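You operate a simulated robot arm through the tools that you are given. There is no shell and no other tool. Be economical: measure what you need, move in short steps, check, and stop when the job is done.

The job below is to be done with a simulated robot arm. You get a single attempt, and the scene is never put back.

Task
Take the red pad from the top of the check bench and put it on the orange disc there.

It is judged by the outcome, as a careful person would: the job done as asked, and still so three seconds after it is handed in. It fails if anything else is knocked over, pushed out of place, dropped, spilled or broken.

Robot
A 6-joint arm with a two-finger parallel gripper, fixed in place. Base frame: the origin is at the foot of the arm, x ahead of it, y to its left, z up; the work surface is at about z = 80. Units: cm, rad, N and s.
With the tool pointing down near the work surface it reaches from about 24 to 64 cm from the base axis. Its first joint turns from -1.152 to 1.152 rad. Payload 2.7 kg.
The tool frame sits at the grasp point between the pads (the TCP): z along the fingers, y along the line on which they close. The tips reach 2.3 cm beyond it. The gripper opens to 9.4 cm. The fingers are 3.8 cm wide and 1 cm thick; the gripper's body (5.4 by 9.6 cm) begins 3.9 cm behind the TCP.
Orientation is that of the tool frame in the base frame, as a unit quaternion [x, y, z, w]. With the fingers straight down and closing along the base's y, the tool's x points along the base's -x, its y along +y and its z along -z.

Tools
- The arm moves only by the tool nudge_tool. Its argument "deltas" is a list of rows, each a list of 5 numbers: the shift along the base's x, y, z in units of 40 mm (1.0 is 40 mm), then the turn about the base's z in units of 4 degrees (1.0 is 4 degrees), then the finger opening in cm, from 0 to 9.4. In form: [[x, y, z, twist, fingers], ...]. A call has 1 to 20 rows; each row shifts and turns the commanded pose from where the row before left it. A call with a number of a shift or a turn outside -1 to 1 is refused whole. Rows are played at 5 a second. More than 5 cm and 0.15 rad between two rows, or a gripper value outside its range, and nothing of the call is played. A pose out of reach is approached as far as the arm can. The call stops where the force on the tool passes 40 N (or 10 N more than at its start, if that is more) or the arm is blocked; 0.2 s more then pass. The fingers move at their own pace (about 4.5 cm/s each) and stop on an object; they squeeze with about 23 N. The grip force told is the motor's: it shows also when the fingers shut on nothing. Time passes only in rows, and 0.2 s behind the last, so rows that do not move let the fingers close. The reply holds the time, the measured pose of the TCP, the force on the tool along the base axes, the opening and the grip force, in the units named above and with some noise.
- Cameras (640 x 400 px; columns grow to the right, rows downward): "scene" is fixed at [7.27, -42.71, 140.35]; the picture's right is [0.82, -0.58, 0.00], its down [-0.33, -0.46, -0.83] and it looks along [0.48, 0.67, -0.56] (base axes); focal length 361 px, centre (320, 200). "wrist" rides on the gripper at [-3.9, 0, -4.4] in the tool frame; the picture's right is [0.00, -1.00, 0.00], its down [0.97, 0.00, -0.24] and it looks along [0.24, 0.00, 0.97] (tool axes); focal length 218 px, centre (320, 200). There is no depth. A picture from a camera that has moved, and an enlarged one, comes with that camera's place and axes in the base frame and with its lens.
- snapshot(camera): a new picture of that camera. No time passes.
- close_up(camera, box): a new picture of the part [left, top, right, bottom] of that camera's present view, enlarged. No time passes.
- job_done(): hands the job in; it is judged then, once.

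Work in short steps. Places have to be worked out from the pictures, the camera data and where the tool is seen: move nearer, look again, correct. Check each grasp and each placing, and mend what went wrong. You have 90 turns and 46 pictures in all, those below and enlarged ones among them. Open the gripper and draw the arm clear of the work before you hand the job in, unless the task says otherwise; then end with one line.

The tools are called as name(argument=value, ...) on one line, values as JSON. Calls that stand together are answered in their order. nudge_tool: Moves the arm, as the interface text tells. Its arguments: {"type":"object","properties":{"deltas":{"type":"array"}},"required":["deltas"]} The other tools are called the same way: snapshot (camera) takes a picture; close_up (camera, box) takes an enlarged picture of a part of a camera's view; job_done () hands the job in.

At the start:

```text
time: 0.0
tool_pos: [43.51, 13.53, 103.01]
tool_rot: [0.0, 1.0, 0.0, 0.0]
ft_force: [-0.8, 0.3, 0.4]
grip_width: 9.37
grasp_force: 0.1
```

scene: 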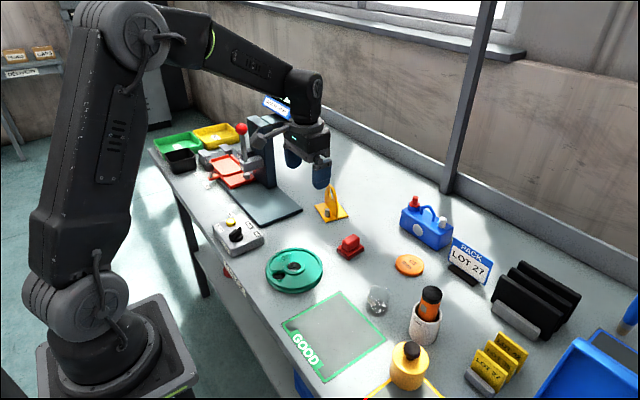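
wrist: 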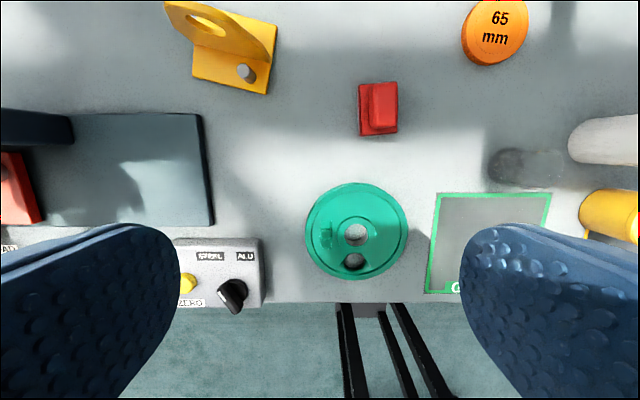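

I'll look closely at the red pad and the orange disc before moving.

close_up(camera="scene", box=[310, 210, 450, 300])

close_up(camera="wrist", box=[330, 0, 550, 150])

```text
4.44 times, centred on (380, 255) of scene
camera zoom: at [7.27, -42.71, 140.35], right [0.82, -0.58, 0.0], down [-0.33, -0.46, -0.83], along [0.48, 0.67, -0.56], focal length 1606 px, centre (53, -44)
```

zoom: 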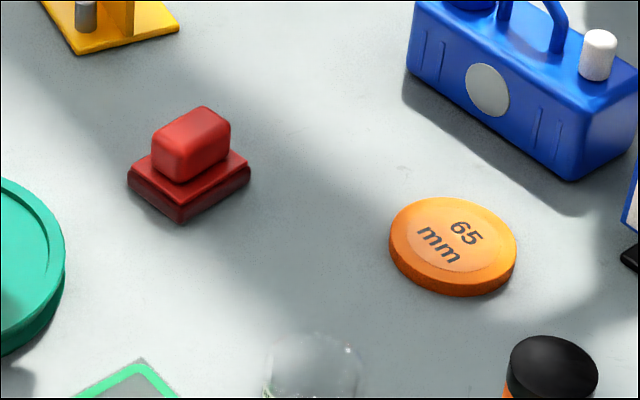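

```text
2.67 times, centred on (440, 75) of wrist
camera zoom: at [47.41, 13.57, 107.38], right [0.0, -1.0, 0.0], down [-0.97, 0.0, 0.24], along [-0.24, 0.0, -0.97], focal length 582 px, centre (0, 533)
```

zoom: 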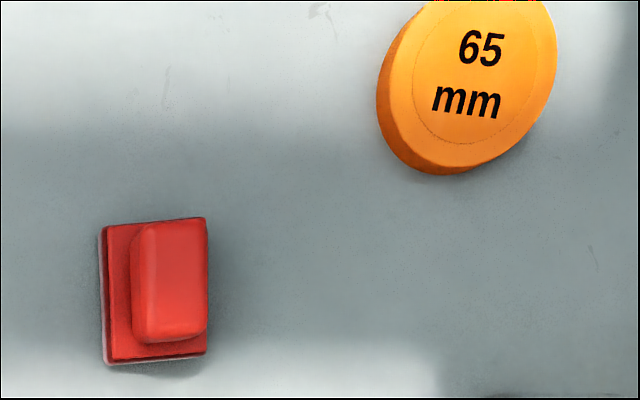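

The pad has a narrow handle thin along y, at about (51.6, 7.0). The disc is at about (59, -4.8). I'll move above the pad, still high, and look again.

nudge_tool(deltas=[[0.5, -0.41, -0.5, 0, 9.4], [0.5, -0.41, -0.5, 0, 9.4], [0.5, -0.41, -0.5, 0, 9.4], [0.5, -0.41, -0.5, 0, 9.4], [0, 0, 0, 0, 9.4]])

snapshot(camera="wrist")

close_up(camera="scene", box=[270, 160, 430, 260])

```text
time: 1.2
tool_pos: [51.54, 6.99, 95.03]
tool_rot: [0.0, 1.0, 0.0, 0.001]
ft_force: [0.6, 0.2, -0.3]
grip_width: 9.39
grasp_force: 0.0
```

```text
41 pictures are left
camera wrist: at [55.41, 6.93, 99.42], right [0.0, -1.0, 0.0], down [-0.97, 0.0, 0.24], along [-0.24, 0.0, -0.97], focal length 218 px, centre (320, 200)
```

wrist: 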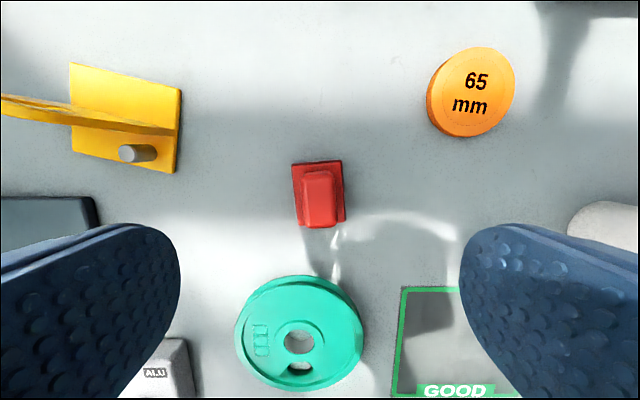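

```text
4.00 times, centred on (350, 210) of scene
camera zoom: at [7.27, -42.71, 140.35], right [0.82, -0.58, 0.0], down [-0.33, -0.46, -0.83], along [0.48, 0.67, -0.56], focal length 1446 px, centre (200, 160)
```

zoom: 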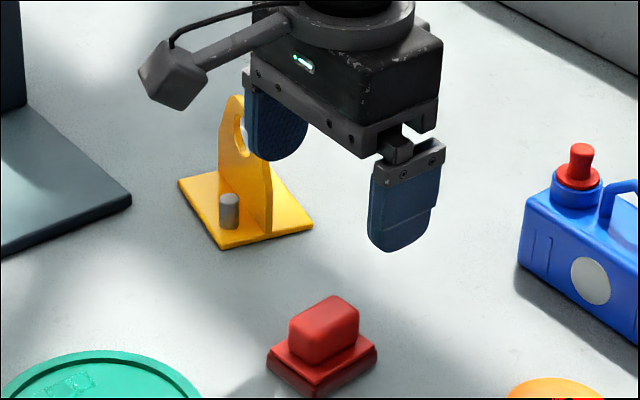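

The pad is centred under the tool at about (51.6, 7.0) and turned about +4 to 5°. I'll twist one unit and go down to z≈88, then check heights.

nudge_tool(deltas=[[0, 0, -0.6, 1, 9.4], [0, 0, -0.6, 0, 9.4], [0, 0, -0.55, 0, 9.4], [0, 0, 0, 0, 9.4]])

snapshot(camera="wrist")

close_up(camera="scene", box=[302, 200, 398, 260])

```text
time: 2.2
tool_pos: [51.51, 7.01, 87.92]
tool_rot: [-0.035, 0.999, 0.0, 0.0]
ft_force: [-0.4, 0.5, -0.2]
grip_width: 9.39
grasp_force: 0.0
```

```text
39 pictures are left
camera wrist: at [55.39, 7.29, 92.34], right [0.07, -1.0, 0.0], down [-0.97, -0.07, 0.24], along [-0.24, -0.02, -0.97], focal length 218 px, centre (320, 200)
```

wrist: 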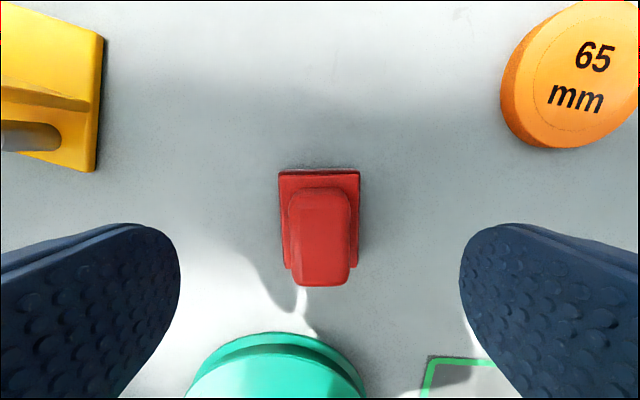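

```text
6.67 times, centred on (350, 230) of scene
camera zoom: at [7.27, -42.71, 140.35], right [0.82, -0.58, 0.0], down [-0.33, -0.46, -0.83], along [0.48, 0.67, -0.56], focal length 2410 px, centre (120, 0)
```

zoom: 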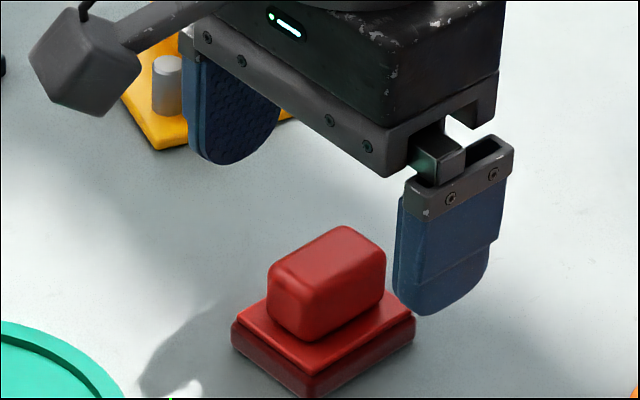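

Aligned: the handle's centre is at about (51.7, 7.0), base top ≈ 81.4, handle top ≈ 83.8. I'll go down so the tips end near z≈82, then close.

nudge_tool(deltas=[[0.04, 0, -0.45, 0, 9.4], [0, 0, -0.43, 0, 9.4], [0, 0, 0, 0, 9.4]])

close_up(camera="scene", box=[302, 200, 398, 260])

```text
time: 3.0
tool_pos: [51.7, 7.1, 84.42]
tool_rot: [-0.035, 0.999, -0.001, 0.001]
ft_force: [0.7, 0.5, -0.4]
grip_width: 9.41
grasp_force: 0.0
```

```text
6.67 times, centred on (350, 230) of scene
camera zoom: at [7.27, -42.71, 140.35], right [0.82, -0.58, 0.0], down [-0.33, -0.46, -0.83], along [0.48, 0.67, -0.56], focal length 2410 px, centre (120, 0)
```

zoom: 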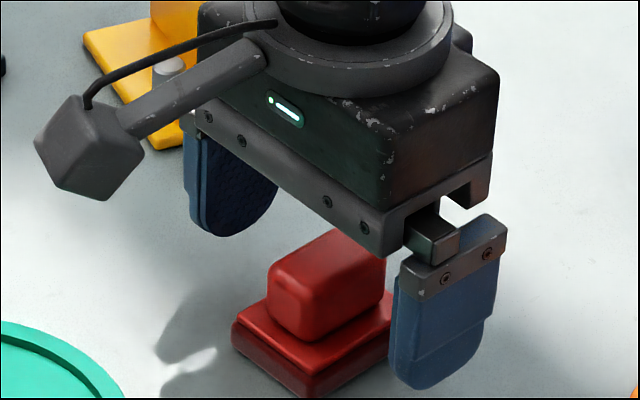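

Height looks right and nothing is touched. I'll close on the handle.

nudge_tool(deltas=[[0, 0, 0, 0, 5], [0, 0, 0, 0, 1.5], [0, 0, 0, 0, 1.5], [0, 0, 0, 0, 1.5], [0, 0, 0, 0, 1.5], [0, 0, 0, 0, 1.5]])

close_up(camera="scene", box=[302, 200, 398, 260])

snapshot(camera="wrist")

```text
time: 4.4
tool_pos: [51.63, 6.99, 84.48]
tool_rot: [-0.034, 0.999, 0.0, -0.001]
ft_force: [-0.1, 0.5, 0.2]
grip_width: 2.53
grasp_force: 22.5
```

```text
6.67 times, centred on (350, 230) of scene
camera zoom: at [7.27, -42.71, 140.35], right [0.82, -0.58, 0.0], down [-0.33, -0.46, -0.83], along [0.48, 0.67, -0.56], focal length 2410 px, centre (120, 0)
```

zoom: 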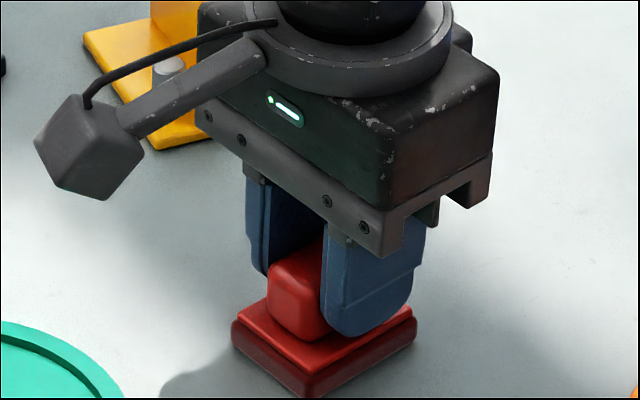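

```text
35 pictures are left
camera wrist: at [55.51, 7.29, 88.89], right [0.07, -1.0, 0.0], down [-0.97, -0.07, 0.24], along [-0.24, -0.02, -0.97], focal length 218 px, centre (320, 200)
```

wrist: 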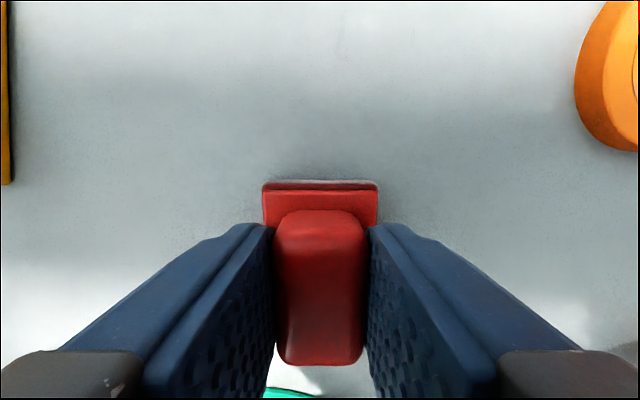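

Gripped at 2.5 cm with 22 N. I'll lift 6 cm and check the hold.

nudge_tool(deltas=[[0, 0, 0.3, 0, 1.5], [0, 0, 0.6, 0, 1.5], [0, 0, 0.6, 0, 1.5], [0, 0, 0, 0, 1.5]])

snapshot(camera="scene")

```text
time: 5.4
tool_pos: [51.68, 7.05, 90.49]
tool_rot: [-0.035, 0.999, 0.001, 0.001]
ft_force: [0.6, 0.1, -0.5]
grip_width: 2.53
grasp_force: 23.4
```

```text
34 pictures are left
```

scene: 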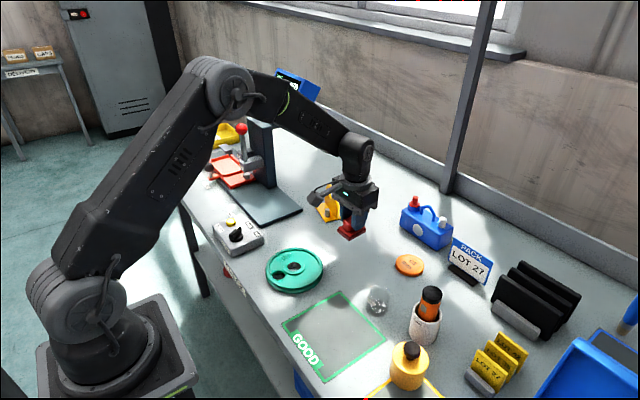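

Pad is held. I'll carry it most of the way to the disc, stopping short so the wrist camera can measure the disc.

nudge_tool(deltas=[[0.24, -0.5, 0, 0, 1.5], [0.24, -0.5, 0, 0, 1.5], [0.24, -0.5, 0, 0, 1.5], [0.24, -0.5, 0, 0, 1.5], [0.24, -0.5, 0, 0, 1.5], [0, 0, 0, 0, 1.5]])

snapshot(camera="wrist")

```text
time: 6.8
tool_pos: [56.36, -2.85, 90.5]
tool_rot: [-0.034, 0.999, 0.0, 0.0]
ft_force: [0.5, 0.8, 0.1]
grip_width: 2.54
grasp_force: 23.3
```

```text
33 pictures are left
camera wrist: at [60.32, -2.76, 94.94], right [0.07, -1.0, 0.0], down [-0.97, -0.07, 0.24], along [-0.24, -0.02, -0.97], focal length 218 px, centre (320, 200)
```

wrist: 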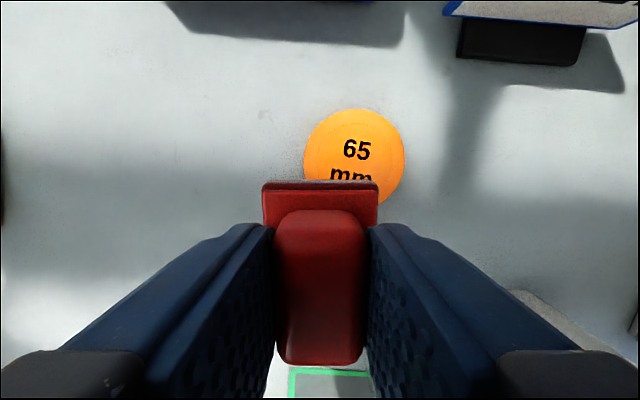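

The disc measures at about (59.7, -4.95), top ≈ 81.2, and pad's bottom is at ≈ 86. I'll shift over it and descend about 3.4 cm, then check from the scene camera.

nudge_tool(deltas=[[0.43, -0.26, 0, 0, 1.5], [0.43, -0.26, 0, 0, 1.5], [0, 0, -0.45, 0, 1.5], [0, 0, -0.4, 0, 1.5], [0, 0, 0, 0, 1.5]])

close_up(camera="scene", box=[362, 220, 458, 280])

snapshot(camera="wrist")

```text
time: 8.0
tool_pos: [59.97, -5.04, 87.04]
tool_rot: [-0.034, 0.999, 0.0, 0.0]
ft_force: [0.0, 0.4, -0.8]
grip_width: 2.53
grasp_force: 22.7
```

```text
6.67 times, centred on (410, 250) of scene
camera zoom: at [7.27, -42.71, 140.35], right [0.82, -0.58, 0.0], down [-0.33, -0.46, -0.83], along [0.48, 0.67, -0.56], focal length 2410 px, centre (-280, -133)
```

zoom: 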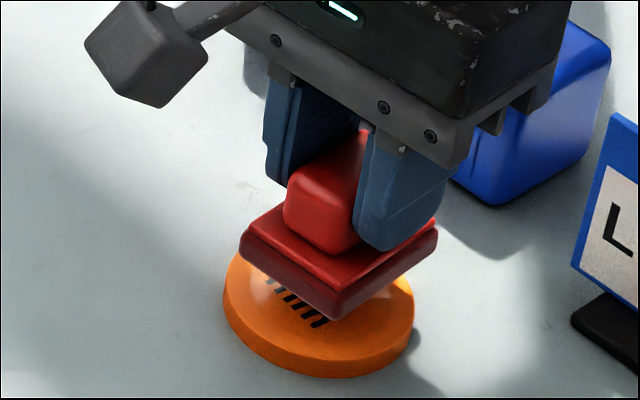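

```text
31 pictures are left
camera wrist: at [63.8, -4.83, 91.46], right [0.07, -1.0, 0.0], down [-0.97, -0.07, 0.24], along [-0.24, -0.02, -0.97], focal length 218 px, centre (320, 200)
```

wrist: 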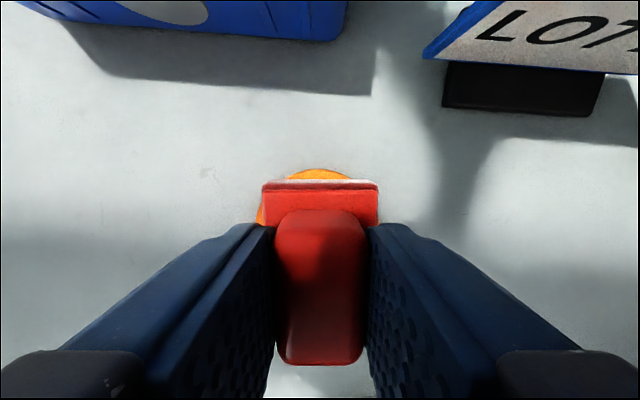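

The pad is nearly centred, perhaps 0.3 cm too far out in x. I'll correct that and come down 0.9 cm, reading the force.

nudge_tool(deltas=[[-0.08, 0, 0, 0, 1.5], [0, 0, -0.12, 0, 1.5], [0, 0, -0.1, 0, 1.5], [0, 0, 0, 0, 1.5]])

close_up(camera="scene", box=[362, 220, 458, 280])

```text
time: 9.0
tool_pos: [59.6, -5.05, 86.08]
tool_rot: [-0.036, 0.999, 0.0, -0.001]
ft_force: [0.1, 0.0, 0.2]
grip_width: 2.53
grasp_force: 23.3
```

```text
6.67 times, centred on (410, 250) of scene
camera zoom: at [7.27, -42.71, 140.35], right [0.82, -0.58, 0.0], down [-0.33, -0.46, -0.83], along [0.48, 0.67, -0.56], focal length 2410 px, centre (-280, -133)
```

zoom: 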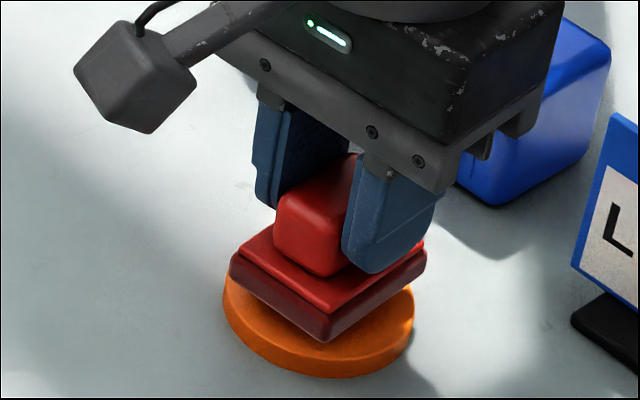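

Still about 0.5 cm above the disc, no contact. I'll make a small centring shift and descend in fine steps.

nudge_tool(deltas=[[-0.05, 0.03, 0, 0, 1.5], [0, 0, -0.04, 0, 1.5], [0, 0, -0.03, 0, 1.5], [0, 0, 0, 0, 1.5]])

close_up(camera="scene", box=[362, 220, 458, 280])

```text
time: 10.0
tool_pos: [59.48, -4.98, 85.89]
tool_rot: [-0.035, 0.999, 0.0, 0.0]
ft_force: [0.2, -0.3, -0.5]
grip_width: 2.53
grasp_force: 23.0
```

```text
6.67 times, centred on (410, 250) of scene
camera zoom: at [7.27, -42.71, 140.35], right [0.82, -0.58, 0.0], down [-0.33, -0.46, -0.83], along [0.48, 0.67, -0.56], focal length 2410 px, centre (-280, -133)
```

zoom: 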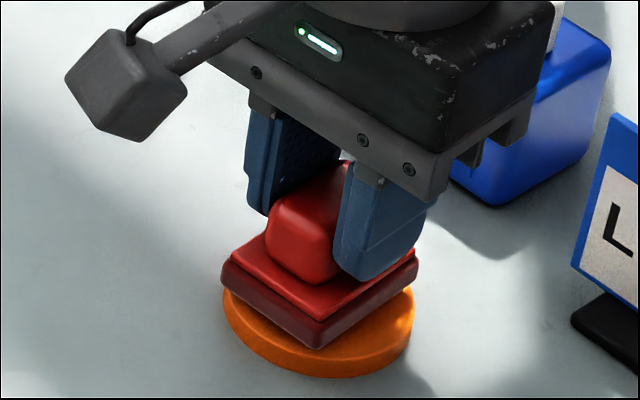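

Centred now. I'll continue down in 1 mm steps.

nudge_tool(deltas=[[0, 0, -0.025, 0, 1.5], [0, 0, -0.025, 0, 1.5], [0, 0, 0, 0, 1.5]])

```text
time: 10.8
tool_pos: [59.5, -4.91, 85.63]
tool_rot: [-0.035, 0.999, 0.0, 0.0]
ft_force: [-0.7, -1.3, -0.3]
grip_width: 2.55
grasp_force: 22.8
```

No contact yet; another 2 mm.

nudge_tool(deltas=[[0, 0, -0.025, 0, 1.5], [0, 0, -0.025, 0, 1.5], [0, 0, 0, 0, 1.5]])

close_up(camera="scene", box=[378, 235, 442, 275])

```text
time: 11.6
tool_pos: [59.44, -4.96, 85.52]
tool_rot: [-0.035, 0.999, 0.0, 0.0]
ft_force: [1.0, 0.4, -1.1]
grip_width: 2.57
grasp_force: 22.8
```

```text
10.00 times, centred on (410, 255) of scene
camera zoom: at [7.27, -42.71, 140.35], right [0.82, -0.58, 0.0], down [-0.33, -0.46, -0.83], along [0.48, 0.67, -0.56], focal length 3614 px, centre (-580, -350)
```

zoom: 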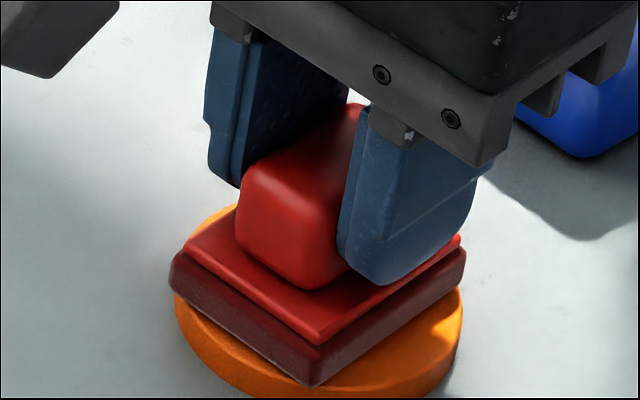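

Very close; no clear contact force yet. Two more millimetre steps.

nudge_tool(deltas=[[0, 0, -0.025, 0, 1.5], [0, 0, -0.025, 0, 1.5], [0, 0, 0, 0, 1.5]])

```text
time: 12.4
tool_pos: [59.34, -5.02, 85.33]
tool_rot: [-0.034, 0.999, 0.0, 0.001]
ft_force: [-0.6, 0.8, 4.2]
grip_width: 2.53
grasp_force: 23.1
```

The force rose to 4 N upward, so the pad rests on the disc. I'll open gently, holding position.

nudge_tool(deltas=[[0, 0, 0, 0, 3.0], [0, 0, 0, 0, 4.0], [0, 0, 0, 0, 5.5], [0, 0, 0, 0, 6.0], [0, 0, 0, 0, 6.0]])

close_up(camera="scene", box=[362, 220, 458, 280])

```text
time: 13.6
tool_pos: [59.38, -5.0, 85.09]
tool_rot: [-0.035, 0.999, 0.0, 0.001]
ft_force: [0.6, 0.8, 0.5]
grip_width: 5.99
grasp_force: 0.0
```

```text
6.67 times, centred on (410, 250) of scene
camera zoom: at [7.27, -42.71, 140.35], right [0.82, -0.58, 0.0], down [-0.33, -0.46, -0.83], along [0.48, 0.67, -0.56], focal length 2410 px, centre (-280, -133)
```

zoom: 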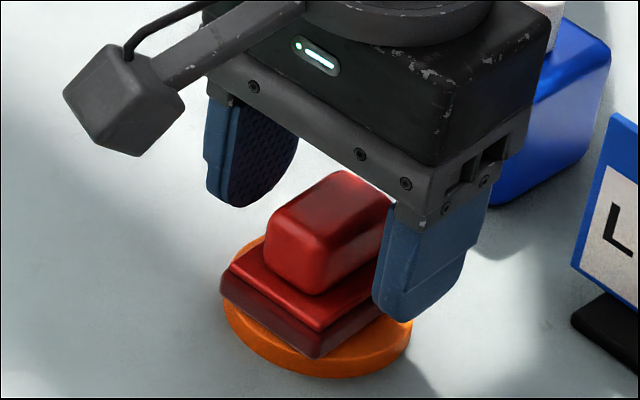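

Released and clear of the handle. I'll rise straight up, then back off toward the base and look.

nudge_tool(deltas=[[0, 0, 0.5, 0, 6.0], [0, 0, 0.8, 0, 6.0], [0, 0, 0.8, 0, 6.0], [0, 0, 0.9, 0, 6.0], [-0.8, 0.5, 0.3, 0, 6.0], [-0.8, 0.5, 0, 0, 6.0], [-0.8, 0.5, 0, 0, 6.0], [0, 0, 0, 0, 6.0]])

snapshot(camera="scene")

close_up(camera="scene", box=[362, 220, 458, 280])

snapshot(camera="wrist")

```text
time: 15.4
tool_pos: [49.76, 1.0, 98.42]
tool_rot: [-0.034, 0.999, 0.0, 0.001]
ft_force: [-1.2, -0.4, 0.2]
grip_width: 6.02
grasp_force: 0.0
```

```text
26 pictures are left
```

scene: 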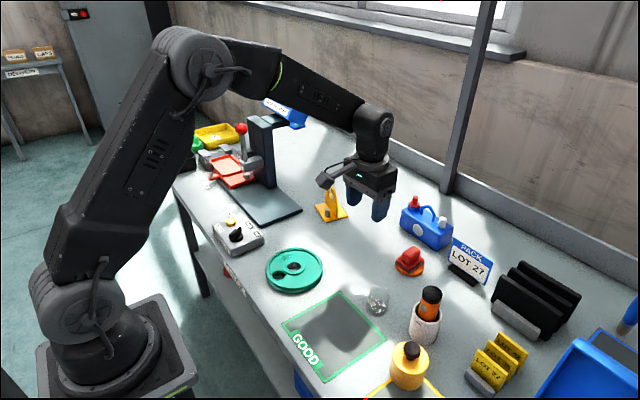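

```text
6.67 times, centred on (410, 250) of scene
camera zoom: at [7.27, -42.71, 140.35], right [0.82, -0.58, 0.0], down [-0.33, -0.46, -0.83], along [0.48, 0.67, -0.56], focal length 2410 px, centre (-280, -133)
```

zoom: 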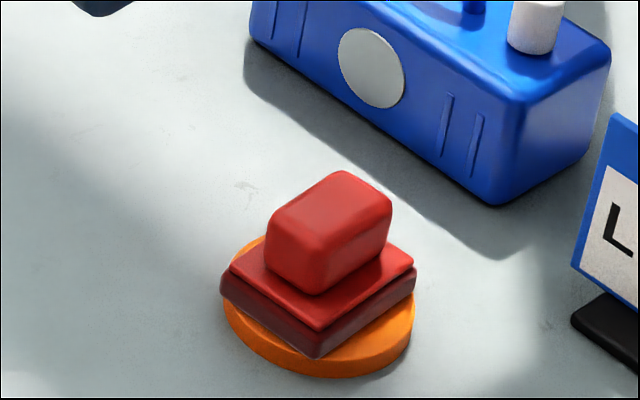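

```text
24 pictures are left
camera wrist: at [53.68, 1.37, 102.89], right [0.07, -1.0, 0.0], down [-0.97, -0.07, 0.24], along [-0.24, -0.02, -0.97], focal length 218 px, centre (320, 200)
```

wrist: 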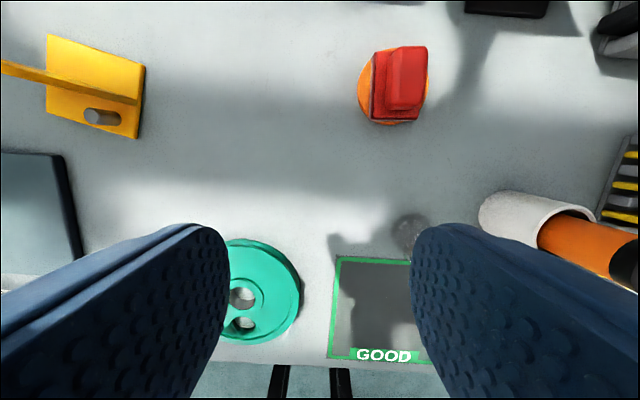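

The pad lies flat and centred on the disc, nothing else has moved, and the arm is clear with the gripper open. I'm handing it in.

job_done()

```text
The job is handed in.
```

The red pad is resting flat and centred on the orange disc, nothing else on the bench was disturbed, and the arm is drawn clear with the gripper open.
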